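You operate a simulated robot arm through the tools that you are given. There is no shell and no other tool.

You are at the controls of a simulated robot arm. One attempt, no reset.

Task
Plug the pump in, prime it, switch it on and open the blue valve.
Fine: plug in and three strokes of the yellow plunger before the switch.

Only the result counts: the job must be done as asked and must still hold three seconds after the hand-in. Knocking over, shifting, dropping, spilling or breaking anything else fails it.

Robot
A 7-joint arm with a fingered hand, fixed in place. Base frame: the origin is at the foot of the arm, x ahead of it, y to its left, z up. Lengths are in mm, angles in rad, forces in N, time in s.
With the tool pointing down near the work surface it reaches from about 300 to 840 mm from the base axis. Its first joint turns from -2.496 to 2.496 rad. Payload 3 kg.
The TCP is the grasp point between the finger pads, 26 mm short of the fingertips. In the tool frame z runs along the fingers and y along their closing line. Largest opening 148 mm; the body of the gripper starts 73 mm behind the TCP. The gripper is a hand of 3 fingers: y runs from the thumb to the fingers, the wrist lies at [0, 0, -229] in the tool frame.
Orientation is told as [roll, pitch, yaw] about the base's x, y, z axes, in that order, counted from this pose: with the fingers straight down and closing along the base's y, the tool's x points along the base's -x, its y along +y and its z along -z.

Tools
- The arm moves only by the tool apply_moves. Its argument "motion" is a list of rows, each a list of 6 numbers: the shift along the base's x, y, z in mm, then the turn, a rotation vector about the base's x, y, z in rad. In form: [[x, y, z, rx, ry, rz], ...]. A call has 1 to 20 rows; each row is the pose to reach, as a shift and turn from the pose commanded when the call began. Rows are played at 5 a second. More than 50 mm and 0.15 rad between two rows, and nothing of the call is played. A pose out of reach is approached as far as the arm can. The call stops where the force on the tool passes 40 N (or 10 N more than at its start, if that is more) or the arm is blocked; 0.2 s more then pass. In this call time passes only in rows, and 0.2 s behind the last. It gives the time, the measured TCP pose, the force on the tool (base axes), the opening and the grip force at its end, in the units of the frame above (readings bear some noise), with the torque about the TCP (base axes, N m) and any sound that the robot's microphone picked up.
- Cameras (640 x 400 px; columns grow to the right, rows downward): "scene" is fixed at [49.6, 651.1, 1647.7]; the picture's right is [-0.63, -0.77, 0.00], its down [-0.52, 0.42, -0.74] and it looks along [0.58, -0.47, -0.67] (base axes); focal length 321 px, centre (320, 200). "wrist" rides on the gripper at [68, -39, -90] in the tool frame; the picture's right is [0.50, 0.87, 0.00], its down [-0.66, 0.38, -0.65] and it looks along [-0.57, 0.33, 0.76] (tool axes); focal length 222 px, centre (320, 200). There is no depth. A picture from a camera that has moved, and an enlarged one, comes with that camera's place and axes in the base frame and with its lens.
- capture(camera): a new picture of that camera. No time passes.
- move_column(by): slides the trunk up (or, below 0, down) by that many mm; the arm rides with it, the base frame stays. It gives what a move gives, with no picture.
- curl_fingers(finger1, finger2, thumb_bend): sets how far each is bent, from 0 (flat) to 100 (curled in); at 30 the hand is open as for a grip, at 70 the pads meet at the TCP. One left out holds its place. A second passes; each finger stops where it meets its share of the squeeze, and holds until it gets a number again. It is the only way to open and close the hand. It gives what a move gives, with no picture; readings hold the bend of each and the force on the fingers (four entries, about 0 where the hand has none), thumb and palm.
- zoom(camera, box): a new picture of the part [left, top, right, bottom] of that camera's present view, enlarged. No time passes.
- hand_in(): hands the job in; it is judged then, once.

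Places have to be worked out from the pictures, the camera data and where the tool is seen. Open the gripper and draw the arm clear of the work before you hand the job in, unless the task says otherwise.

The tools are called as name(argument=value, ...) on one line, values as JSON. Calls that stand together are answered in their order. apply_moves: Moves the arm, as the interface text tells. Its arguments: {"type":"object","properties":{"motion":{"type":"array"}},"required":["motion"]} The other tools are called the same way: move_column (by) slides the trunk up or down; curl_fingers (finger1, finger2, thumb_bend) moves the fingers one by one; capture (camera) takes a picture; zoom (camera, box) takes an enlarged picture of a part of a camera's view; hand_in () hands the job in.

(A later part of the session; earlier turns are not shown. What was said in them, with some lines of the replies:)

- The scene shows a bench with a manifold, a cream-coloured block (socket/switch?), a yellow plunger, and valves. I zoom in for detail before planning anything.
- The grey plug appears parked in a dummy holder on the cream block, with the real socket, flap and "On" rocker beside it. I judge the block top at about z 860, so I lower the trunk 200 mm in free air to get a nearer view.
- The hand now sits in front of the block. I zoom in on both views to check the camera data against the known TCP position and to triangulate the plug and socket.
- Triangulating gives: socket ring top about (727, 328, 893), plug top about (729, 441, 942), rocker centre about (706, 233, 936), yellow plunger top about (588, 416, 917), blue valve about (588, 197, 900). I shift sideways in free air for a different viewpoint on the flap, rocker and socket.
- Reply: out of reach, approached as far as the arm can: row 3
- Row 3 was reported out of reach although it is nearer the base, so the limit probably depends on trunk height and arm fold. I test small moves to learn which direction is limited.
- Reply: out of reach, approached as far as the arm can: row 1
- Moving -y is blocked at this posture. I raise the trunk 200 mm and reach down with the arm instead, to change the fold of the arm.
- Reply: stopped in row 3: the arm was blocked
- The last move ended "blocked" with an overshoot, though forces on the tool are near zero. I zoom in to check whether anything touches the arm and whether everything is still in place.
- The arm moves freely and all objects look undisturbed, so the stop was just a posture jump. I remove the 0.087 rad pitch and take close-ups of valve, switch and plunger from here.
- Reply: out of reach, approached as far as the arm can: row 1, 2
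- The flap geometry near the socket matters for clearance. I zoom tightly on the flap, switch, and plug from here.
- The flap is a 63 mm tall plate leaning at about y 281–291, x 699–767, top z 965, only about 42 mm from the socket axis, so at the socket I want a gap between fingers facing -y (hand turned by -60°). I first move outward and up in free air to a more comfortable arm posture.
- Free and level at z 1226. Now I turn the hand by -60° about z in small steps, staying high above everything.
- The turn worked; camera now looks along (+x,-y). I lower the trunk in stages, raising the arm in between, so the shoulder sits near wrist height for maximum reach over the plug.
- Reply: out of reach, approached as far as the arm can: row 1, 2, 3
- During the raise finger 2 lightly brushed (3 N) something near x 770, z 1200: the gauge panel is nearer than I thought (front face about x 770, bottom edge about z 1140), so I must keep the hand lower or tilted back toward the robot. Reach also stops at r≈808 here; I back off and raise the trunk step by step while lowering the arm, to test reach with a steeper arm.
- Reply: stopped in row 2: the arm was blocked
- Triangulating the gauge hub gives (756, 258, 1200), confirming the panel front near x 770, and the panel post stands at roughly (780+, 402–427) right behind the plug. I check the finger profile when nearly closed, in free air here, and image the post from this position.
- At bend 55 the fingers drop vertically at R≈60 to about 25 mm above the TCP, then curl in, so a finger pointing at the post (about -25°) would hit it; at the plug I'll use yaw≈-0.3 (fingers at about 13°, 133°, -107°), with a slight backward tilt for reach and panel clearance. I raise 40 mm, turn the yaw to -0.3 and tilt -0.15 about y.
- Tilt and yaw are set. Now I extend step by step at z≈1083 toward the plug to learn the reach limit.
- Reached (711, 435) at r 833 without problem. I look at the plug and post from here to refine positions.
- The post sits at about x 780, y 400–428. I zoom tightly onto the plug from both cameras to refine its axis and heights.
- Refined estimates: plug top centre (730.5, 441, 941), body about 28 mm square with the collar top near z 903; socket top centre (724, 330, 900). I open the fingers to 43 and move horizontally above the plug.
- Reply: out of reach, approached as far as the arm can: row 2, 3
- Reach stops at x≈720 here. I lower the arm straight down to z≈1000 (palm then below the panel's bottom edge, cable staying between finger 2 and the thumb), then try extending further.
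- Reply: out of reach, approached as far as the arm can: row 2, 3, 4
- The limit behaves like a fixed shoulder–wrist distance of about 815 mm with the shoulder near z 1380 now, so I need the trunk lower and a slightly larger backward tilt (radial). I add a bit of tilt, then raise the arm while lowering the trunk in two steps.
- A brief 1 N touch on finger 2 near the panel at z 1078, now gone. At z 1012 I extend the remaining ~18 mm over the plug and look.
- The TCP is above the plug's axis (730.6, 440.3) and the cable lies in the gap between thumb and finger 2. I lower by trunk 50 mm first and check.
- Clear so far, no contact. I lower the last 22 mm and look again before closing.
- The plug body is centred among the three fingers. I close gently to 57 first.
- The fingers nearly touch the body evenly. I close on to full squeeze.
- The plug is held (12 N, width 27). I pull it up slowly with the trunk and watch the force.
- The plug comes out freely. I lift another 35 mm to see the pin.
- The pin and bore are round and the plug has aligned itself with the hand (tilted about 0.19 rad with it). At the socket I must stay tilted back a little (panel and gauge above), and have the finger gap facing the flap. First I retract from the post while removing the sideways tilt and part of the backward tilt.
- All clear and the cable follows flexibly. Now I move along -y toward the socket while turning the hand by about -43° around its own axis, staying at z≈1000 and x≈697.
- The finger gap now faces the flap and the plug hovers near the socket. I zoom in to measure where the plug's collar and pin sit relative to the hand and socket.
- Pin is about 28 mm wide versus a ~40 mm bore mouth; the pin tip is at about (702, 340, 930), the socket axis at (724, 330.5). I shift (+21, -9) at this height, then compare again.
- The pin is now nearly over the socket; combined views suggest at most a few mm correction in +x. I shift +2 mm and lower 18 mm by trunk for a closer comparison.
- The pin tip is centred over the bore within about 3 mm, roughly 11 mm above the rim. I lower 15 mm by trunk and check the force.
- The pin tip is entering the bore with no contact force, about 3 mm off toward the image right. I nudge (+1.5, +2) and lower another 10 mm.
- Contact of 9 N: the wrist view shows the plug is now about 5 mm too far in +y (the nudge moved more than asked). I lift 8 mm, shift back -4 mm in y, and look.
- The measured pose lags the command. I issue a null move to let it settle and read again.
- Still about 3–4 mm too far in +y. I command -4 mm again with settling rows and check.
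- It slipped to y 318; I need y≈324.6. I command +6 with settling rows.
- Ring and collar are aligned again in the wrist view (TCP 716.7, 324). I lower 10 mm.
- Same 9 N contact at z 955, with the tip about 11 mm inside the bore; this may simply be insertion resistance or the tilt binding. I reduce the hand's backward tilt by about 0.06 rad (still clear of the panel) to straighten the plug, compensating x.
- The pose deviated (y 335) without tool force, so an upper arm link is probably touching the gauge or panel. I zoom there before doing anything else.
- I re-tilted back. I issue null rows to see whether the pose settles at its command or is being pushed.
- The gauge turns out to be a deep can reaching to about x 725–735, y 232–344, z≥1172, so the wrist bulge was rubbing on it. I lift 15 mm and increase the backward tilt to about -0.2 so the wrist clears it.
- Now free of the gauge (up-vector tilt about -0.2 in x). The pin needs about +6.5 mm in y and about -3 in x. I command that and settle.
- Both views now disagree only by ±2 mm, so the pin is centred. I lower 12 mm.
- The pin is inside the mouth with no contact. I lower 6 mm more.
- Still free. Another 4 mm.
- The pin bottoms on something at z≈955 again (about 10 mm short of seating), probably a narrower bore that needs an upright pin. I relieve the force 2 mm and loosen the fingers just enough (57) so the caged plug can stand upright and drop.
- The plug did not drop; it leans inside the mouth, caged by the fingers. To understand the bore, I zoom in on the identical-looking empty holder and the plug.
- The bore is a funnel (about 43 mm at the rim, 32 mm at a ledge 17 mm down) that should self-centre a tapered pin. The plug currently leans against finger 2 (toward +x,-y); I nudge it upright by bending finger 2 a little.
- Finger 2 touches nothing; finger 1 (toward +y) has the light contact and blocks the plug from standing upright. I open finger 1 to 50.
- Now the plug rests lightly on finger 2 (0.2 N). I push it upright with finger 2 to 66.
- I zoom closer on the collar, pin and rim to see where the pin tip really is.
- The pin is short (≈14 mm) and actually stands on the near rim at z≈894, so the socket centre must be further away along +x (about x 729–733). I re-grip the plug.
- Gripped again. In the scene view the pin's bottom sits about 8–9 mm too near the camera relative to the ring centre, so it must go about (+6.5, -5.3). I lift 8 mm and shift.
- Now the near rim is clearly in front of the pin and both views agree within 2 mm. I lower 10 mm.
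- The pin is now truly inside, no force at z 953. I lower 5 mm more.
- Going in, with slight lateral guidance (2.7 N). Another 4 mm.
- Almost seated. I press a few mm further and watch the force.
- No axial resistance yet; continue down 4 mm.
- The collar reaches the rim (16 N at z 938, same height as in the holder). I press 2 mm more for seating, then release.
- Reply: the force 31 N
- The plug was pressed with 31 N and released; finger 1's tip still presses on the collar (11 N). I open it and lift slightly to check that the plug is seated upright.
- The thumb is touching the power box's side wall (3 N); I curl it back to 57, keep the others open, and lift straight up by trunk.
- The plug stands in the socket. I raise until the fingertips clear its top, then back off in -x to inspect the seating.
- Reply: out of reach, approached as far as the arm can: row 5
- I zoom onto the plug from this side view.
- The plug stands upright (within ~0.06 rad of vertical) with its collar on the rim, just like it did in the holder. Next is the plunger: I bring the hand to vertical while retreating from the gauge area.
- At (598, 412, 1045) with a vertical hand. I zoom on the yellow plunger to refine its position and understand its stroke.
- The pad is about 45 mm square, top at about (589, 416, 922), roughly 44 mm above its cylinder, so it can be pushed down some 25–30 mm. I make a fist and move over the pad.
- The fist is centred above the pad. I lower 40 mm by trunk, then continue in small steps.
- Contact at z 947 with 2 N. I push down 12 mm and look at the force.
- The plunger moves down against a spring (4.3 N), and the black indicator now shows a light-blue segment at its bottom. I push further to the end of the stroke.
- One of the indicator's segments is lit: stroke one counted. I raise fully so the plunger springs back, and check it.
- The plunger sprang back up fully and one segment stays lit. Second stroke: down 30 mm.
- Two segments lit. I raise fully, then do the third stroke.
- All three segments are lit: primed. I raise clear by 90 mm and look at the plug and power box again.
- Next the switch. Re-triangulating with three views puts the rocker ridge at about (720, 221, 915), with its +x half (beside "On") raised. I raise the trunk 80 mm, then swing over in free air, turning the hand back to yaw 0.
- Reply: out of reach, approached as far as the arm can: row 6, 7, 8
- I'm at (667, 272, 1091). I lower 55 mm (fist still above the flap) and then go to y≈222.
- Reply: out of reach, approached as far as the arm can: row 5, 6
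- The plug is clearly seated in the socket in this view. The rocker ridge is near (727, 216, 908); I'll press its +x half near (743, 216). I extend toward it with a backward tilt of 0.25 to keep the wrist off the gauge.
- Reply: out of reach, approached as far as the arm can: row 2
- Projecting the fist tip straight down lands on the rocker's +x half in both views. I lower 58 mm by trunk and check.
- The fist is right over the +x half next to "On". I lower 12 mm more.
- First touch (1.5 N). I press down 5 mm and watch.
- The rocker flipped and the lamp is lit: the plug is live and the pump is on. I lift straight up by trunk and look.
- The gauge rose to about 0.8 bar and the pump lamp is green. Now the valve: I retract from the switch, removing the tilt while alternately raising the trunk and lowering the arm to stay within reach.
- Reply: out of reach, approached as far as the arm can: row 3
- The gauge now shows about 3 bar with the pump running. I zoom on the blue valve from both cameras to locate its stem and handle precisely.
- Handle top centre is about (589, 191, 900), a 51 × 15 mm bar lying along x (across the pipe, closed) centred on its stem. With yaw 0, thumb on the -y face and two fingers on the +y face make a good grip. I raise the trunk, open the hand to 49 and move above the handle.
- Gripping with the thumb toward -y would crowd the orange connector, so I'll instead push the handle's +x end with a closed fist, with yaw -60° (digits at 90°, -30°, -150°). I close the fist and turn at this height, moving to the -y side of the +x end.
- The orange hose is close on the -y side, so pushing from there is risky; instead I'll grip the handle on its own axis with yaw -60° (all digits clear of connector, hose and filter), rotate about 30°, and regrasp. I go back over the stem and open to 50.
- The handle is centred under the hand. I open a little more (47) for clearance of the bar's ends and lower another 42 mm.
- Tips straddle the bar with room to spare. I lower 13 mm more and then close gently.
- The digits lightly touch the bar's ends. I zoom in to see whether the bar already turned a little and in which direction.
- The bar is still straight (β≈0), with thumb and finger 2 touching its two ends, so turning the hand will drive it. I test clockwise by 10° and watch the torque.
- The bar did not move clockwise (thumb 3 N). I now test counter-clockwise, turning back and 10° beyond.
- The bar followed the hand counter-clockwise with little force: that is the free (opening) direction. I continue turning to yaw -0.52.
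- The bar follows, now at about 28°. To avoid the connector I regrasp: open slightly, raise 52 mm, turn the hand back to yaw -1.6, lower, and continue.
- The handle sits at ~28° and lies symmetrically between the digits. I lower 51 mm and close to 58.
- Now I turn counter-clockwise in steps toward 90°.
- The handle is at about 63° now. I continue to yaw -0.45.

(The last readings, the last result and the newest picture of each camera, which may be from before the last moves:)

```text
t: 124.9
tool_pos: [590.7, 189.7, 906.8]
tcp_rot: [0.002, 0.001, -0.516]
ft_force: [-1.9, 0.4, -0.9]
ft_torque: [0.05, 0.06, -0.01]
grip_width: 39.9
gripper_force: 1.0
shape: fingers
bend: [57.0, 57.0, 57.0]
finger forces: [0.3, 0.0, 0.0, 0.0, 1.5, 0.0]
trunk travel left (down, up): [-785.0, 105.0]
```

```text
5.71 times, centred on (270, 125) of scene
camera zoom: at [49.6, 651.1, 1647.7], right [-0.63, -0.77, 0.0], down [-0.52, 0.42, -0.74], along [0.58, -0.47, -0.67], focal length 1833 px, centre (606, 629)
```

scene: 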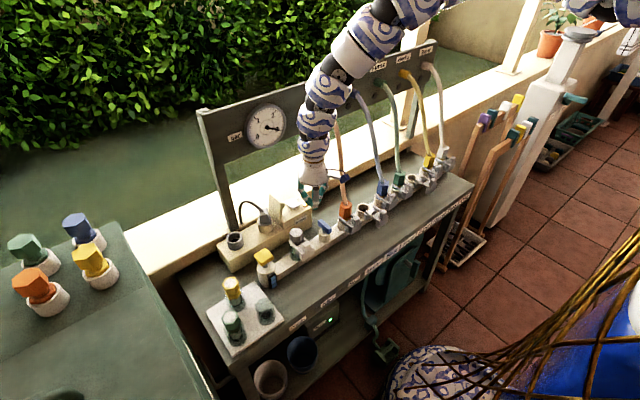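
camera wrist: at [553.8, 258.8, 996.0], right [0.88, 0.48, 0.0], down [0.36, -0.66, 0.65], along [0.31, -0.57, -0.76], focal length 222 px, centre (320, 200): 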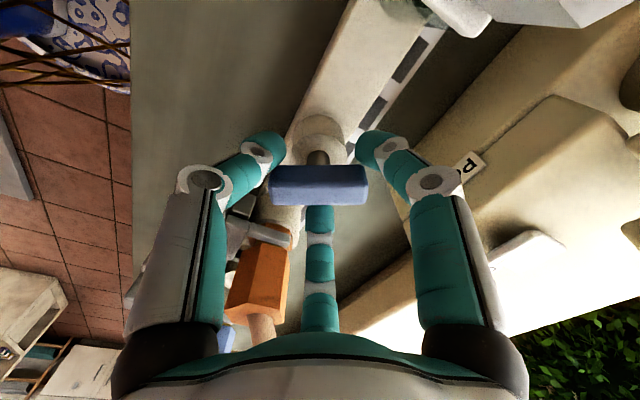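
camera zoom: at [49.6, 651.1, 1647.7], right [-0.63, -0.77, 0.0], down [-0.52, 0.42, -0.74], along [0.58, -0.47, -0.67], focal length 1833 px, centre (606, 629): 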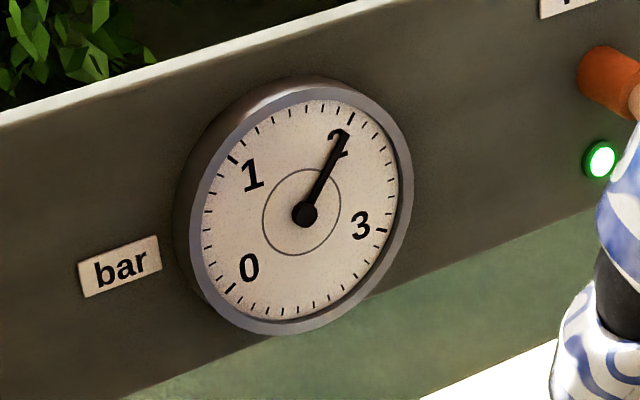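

The handle is now in line with the pipe, the gauge dropped to about 2.2 bar and a green lamp lit on the panel. I turn a final 0.05 rad to make sure it is against its stop.

apply_moves(motion=[[0, 0, 0, 0, 0, 0.03], [0, 0, 0, 0, 0, 0.05], [0, 0, 0, 0, 0, 0.05]])

curl_fingers(finger1=50, finger2=50, thumb_bend=52)

move_column(by=60)

zoom(camera="scene", box=[290, 190, 354, 250])

capture(camera="wrist")

```text
t: 125.7
tool_pos: [590.4, 191.6, 907.5]
tcp_rot: [0.001, 0.0, -0.465]
ft_force: [-4.2, 0.2, -0.2]
ft_torque: [0.0, 0.11, -0.11]
grip_width: 40.7
gripper_force: 2.3
shape: fingers
bend: [57.0, 57.0, 57.0]
finger forces: [0.1, 0.0, 0.0, 0.0, 3.6, 0.0]
trunk travel left (down, up): [-785.0, 105.0]
```

```text
t: 126.7
tool_pos: [591.6, 191.7, 906.1]
tcp_rot: [0.002, 0.001, -0.466]
ft_force: [-0.1, 0.4, -0.6]
ft_torque: [0.01, -0.01, 0.01]
grip_width: 58.0
gripper_force: 0.1
shape: fingers
bend: [50.0, 50.0, 52.0]
finger forces: [0.1, 0.1, 0.1, 0.0, 0.1, 0.0]
trunk travel left (down, up): [-785.0, 105.0]
```

```text
t: 127.7
tool_pos: [589.8, 192.2, 967.0]
tcp_rot: [0.001, 0.001, -0.467]
ft_force: [-0.7, -0.3, 0.2]
ft_torque: [-0.02, 0.0, 0.02]
grip_width: 58.1
gripper_force: 0.1
shape: fingers
bend: [50.0, 50.0, 52.0]
finger forces: [0.0, 0.0, 0.1, 0.0, 0.0, 0.0]
trunk travel left (down, up): [-845.0, 45.0]
```

```text
6.67 times, centred on (322, 220) of scene
camera zoom: at [49.6, 651.1, 1647.7], right [-0.63, -0.77, 0.0], down [-0.52, 0.42, -0.74], along [0.58, -0.47, -0.67], focal length 2139 px, centre (307, 67)
```

zoom: 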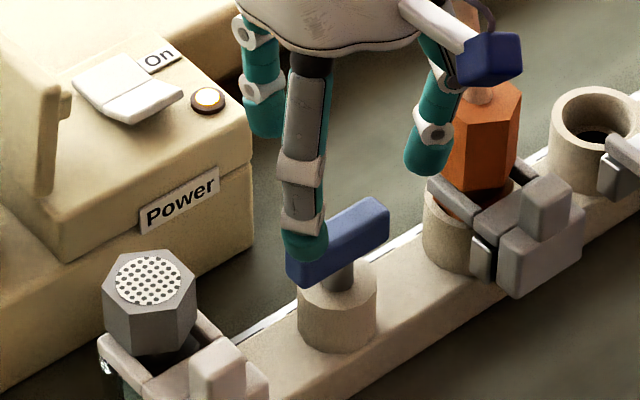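

```text
taken
camera wrist: at [513.4, 185.7, 1056.3], right [-0.06, 1.0, 0.0], down [0.75, 0.04, 0.65], along [0.65, 0.04, -0.76], focal length 222 px, centre (320, 200)
```

wrist: 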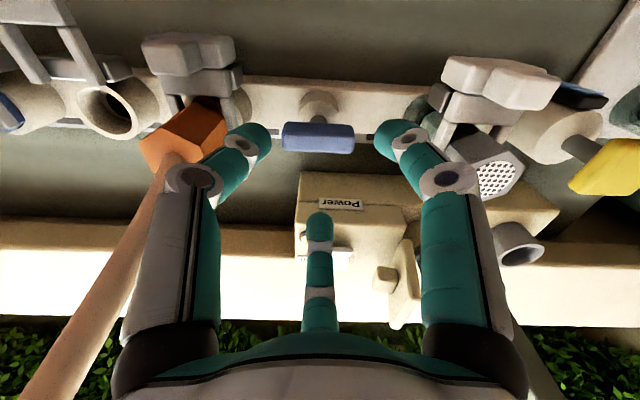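

The handle is at its stop, in line with the pipe. I turn the hand away from the hose and withdraw up and toward +y.

apply_moves(motion=[[0, 0, 5, 0, 0, -0.12], [0, 3, 10, 0, 0, -0.24], [0, 8, 20, 0, 0, -0.36], [2, 20, 32, 0, 0, -0.48], [4, 36, 48, 0, 0, -0.58], [8, 60, 66, 0, 0, -0.58], [12, 85, 85, 0, 0, -0.58], [18, 115, 105, 0, 0, -0.58], [24, 145, 125, 0, 0, -0.58], [30, 175, 140, 0, 0, -0.58], [36, 205, 155, 0, 0, -0.58]])

curl_fingers(finger1=30, finger2=30, thumb_bend=30)

capture(camera="scene")

zoom(camera="scene", box=[210, 180, 370, 290])

zoom(camera="scene", box=[230, 60, 440, 160])

```text
t: 130.1
tool_pos: [626.9, 396.7, 1122.7]
tcp_rot: [0.0, -0.002, -1.046]
ft_force: [0.5, 1.2, 0.4]
ft_torque: [0.01, 0.03, 0.0]
grip_width: 58.4
gripper_force: 0.0
shape: fingers
bend: [50.0, 50.0, 52.0]
finger forces: [0.1, 0.1, 0.0, 0.1, 0.1, 0.0]
trunk travel left (down, up): [-845.0, 45.0]
```

```text
t: 131.1
tool_pos: [627.3, 396.0, 1122.0]
tcp_rot: [0.003, 0.0, -1.046]
ft_force: [0.0, -0.1, 0.0]
ft_torque: [0.01, 0.03, 0.03]
grip_width: 126.3
gripper_force: 0.1
shape: fingers
bend: [30.0, 30.0, 30.0]
finger forces: [0.1, 0.0, 0.0, 0.0, 0.0, 0.0]
trunk travel left (down, up): [-845.0, 45.0]
```

```text
taken
```

scene: 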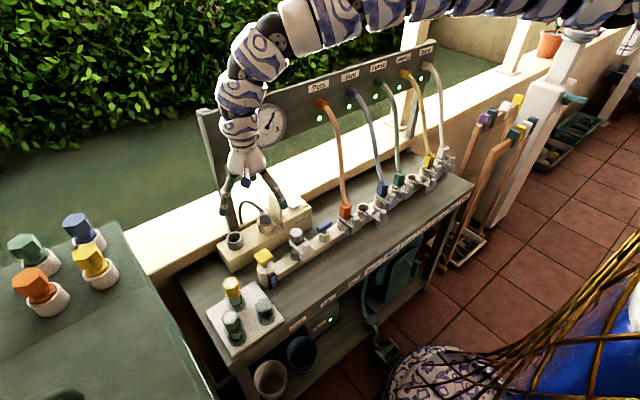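

```text
3.64 times, centred on (290, 235) of scene
camera zoom: at [49.6, 651.1, 1647.7], right [-0.63, -0.77, 0.0], down [-0.52, 0.42, -0.74], along [0.58, -0.47, -0.67], focal length 1167 px, centre (429, 73)
```

zoom: 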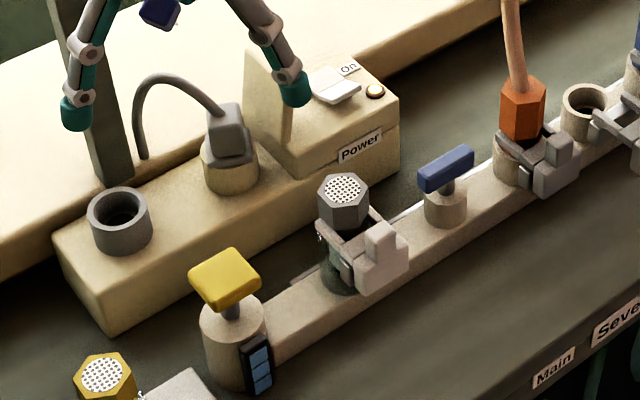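

```text
3.05 times, centred on (335, 110) of scene
camera zoom: at [49.6, 651.1, 1647.7], right [-0.63, -0.77, 0.0], down [-0.52, 0.42, -0.74], along [0.58, -0.47, -0.67], focal length 978 px, centre (274, 474)
```

zoom: 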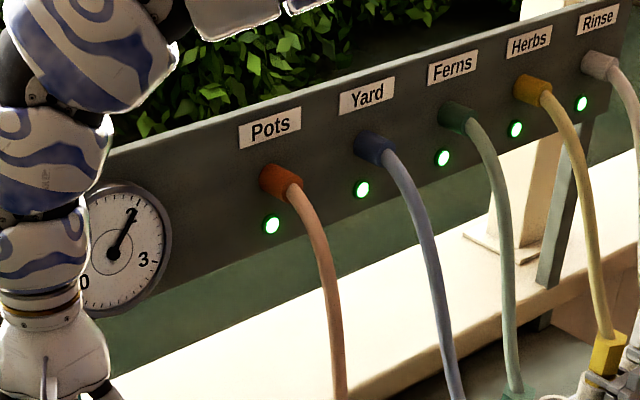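

Everything is in its final state: the plug is seated, three strokes are shown, the power lamp is lit and all the outlet lamps are green. The blue handle is in line with the pipe, and the hand is open and well clear. I hand the job in.

hand_in()

```text
The job is handed in.
```

The pump is plugged in, primed with three strokes, switched on, and the blue valve is open. I handed the job in; the tool did not report a verdict.

- **Plug:** It sits upright in the socket with its collar on the rim. The power lamp lit when the switch went over.
- **Priming:** Three full strokes of the yellow plunger were done before the switch. All three indicator segments are lit.
- **Switch:** The rocker is pressed on its "On" side and the pump lamp is green.
- **Valve:** The blue handle turned a quarter turn, up to its stop, and now lies along the pipe. The gauge dropped from about 3 to about 2.2 bar and all five outlet lamps are green.

I saw nothing moved out of place, but three contacts could matter:

- **Gauge and panel:** A finger touched the panel lightly (about 3 N). While inserting the plug, the wrist seems to have rubbed against the gauge; I inferred that from the arm being pushed aside, not from a force reading.
- **Power box:** The thumb touched its side wall at about 3 N.
- **Plug:** My first attempts landed it on the socket rim, so I had to re-grip it.

The hand is open and the arm is clear of the work.
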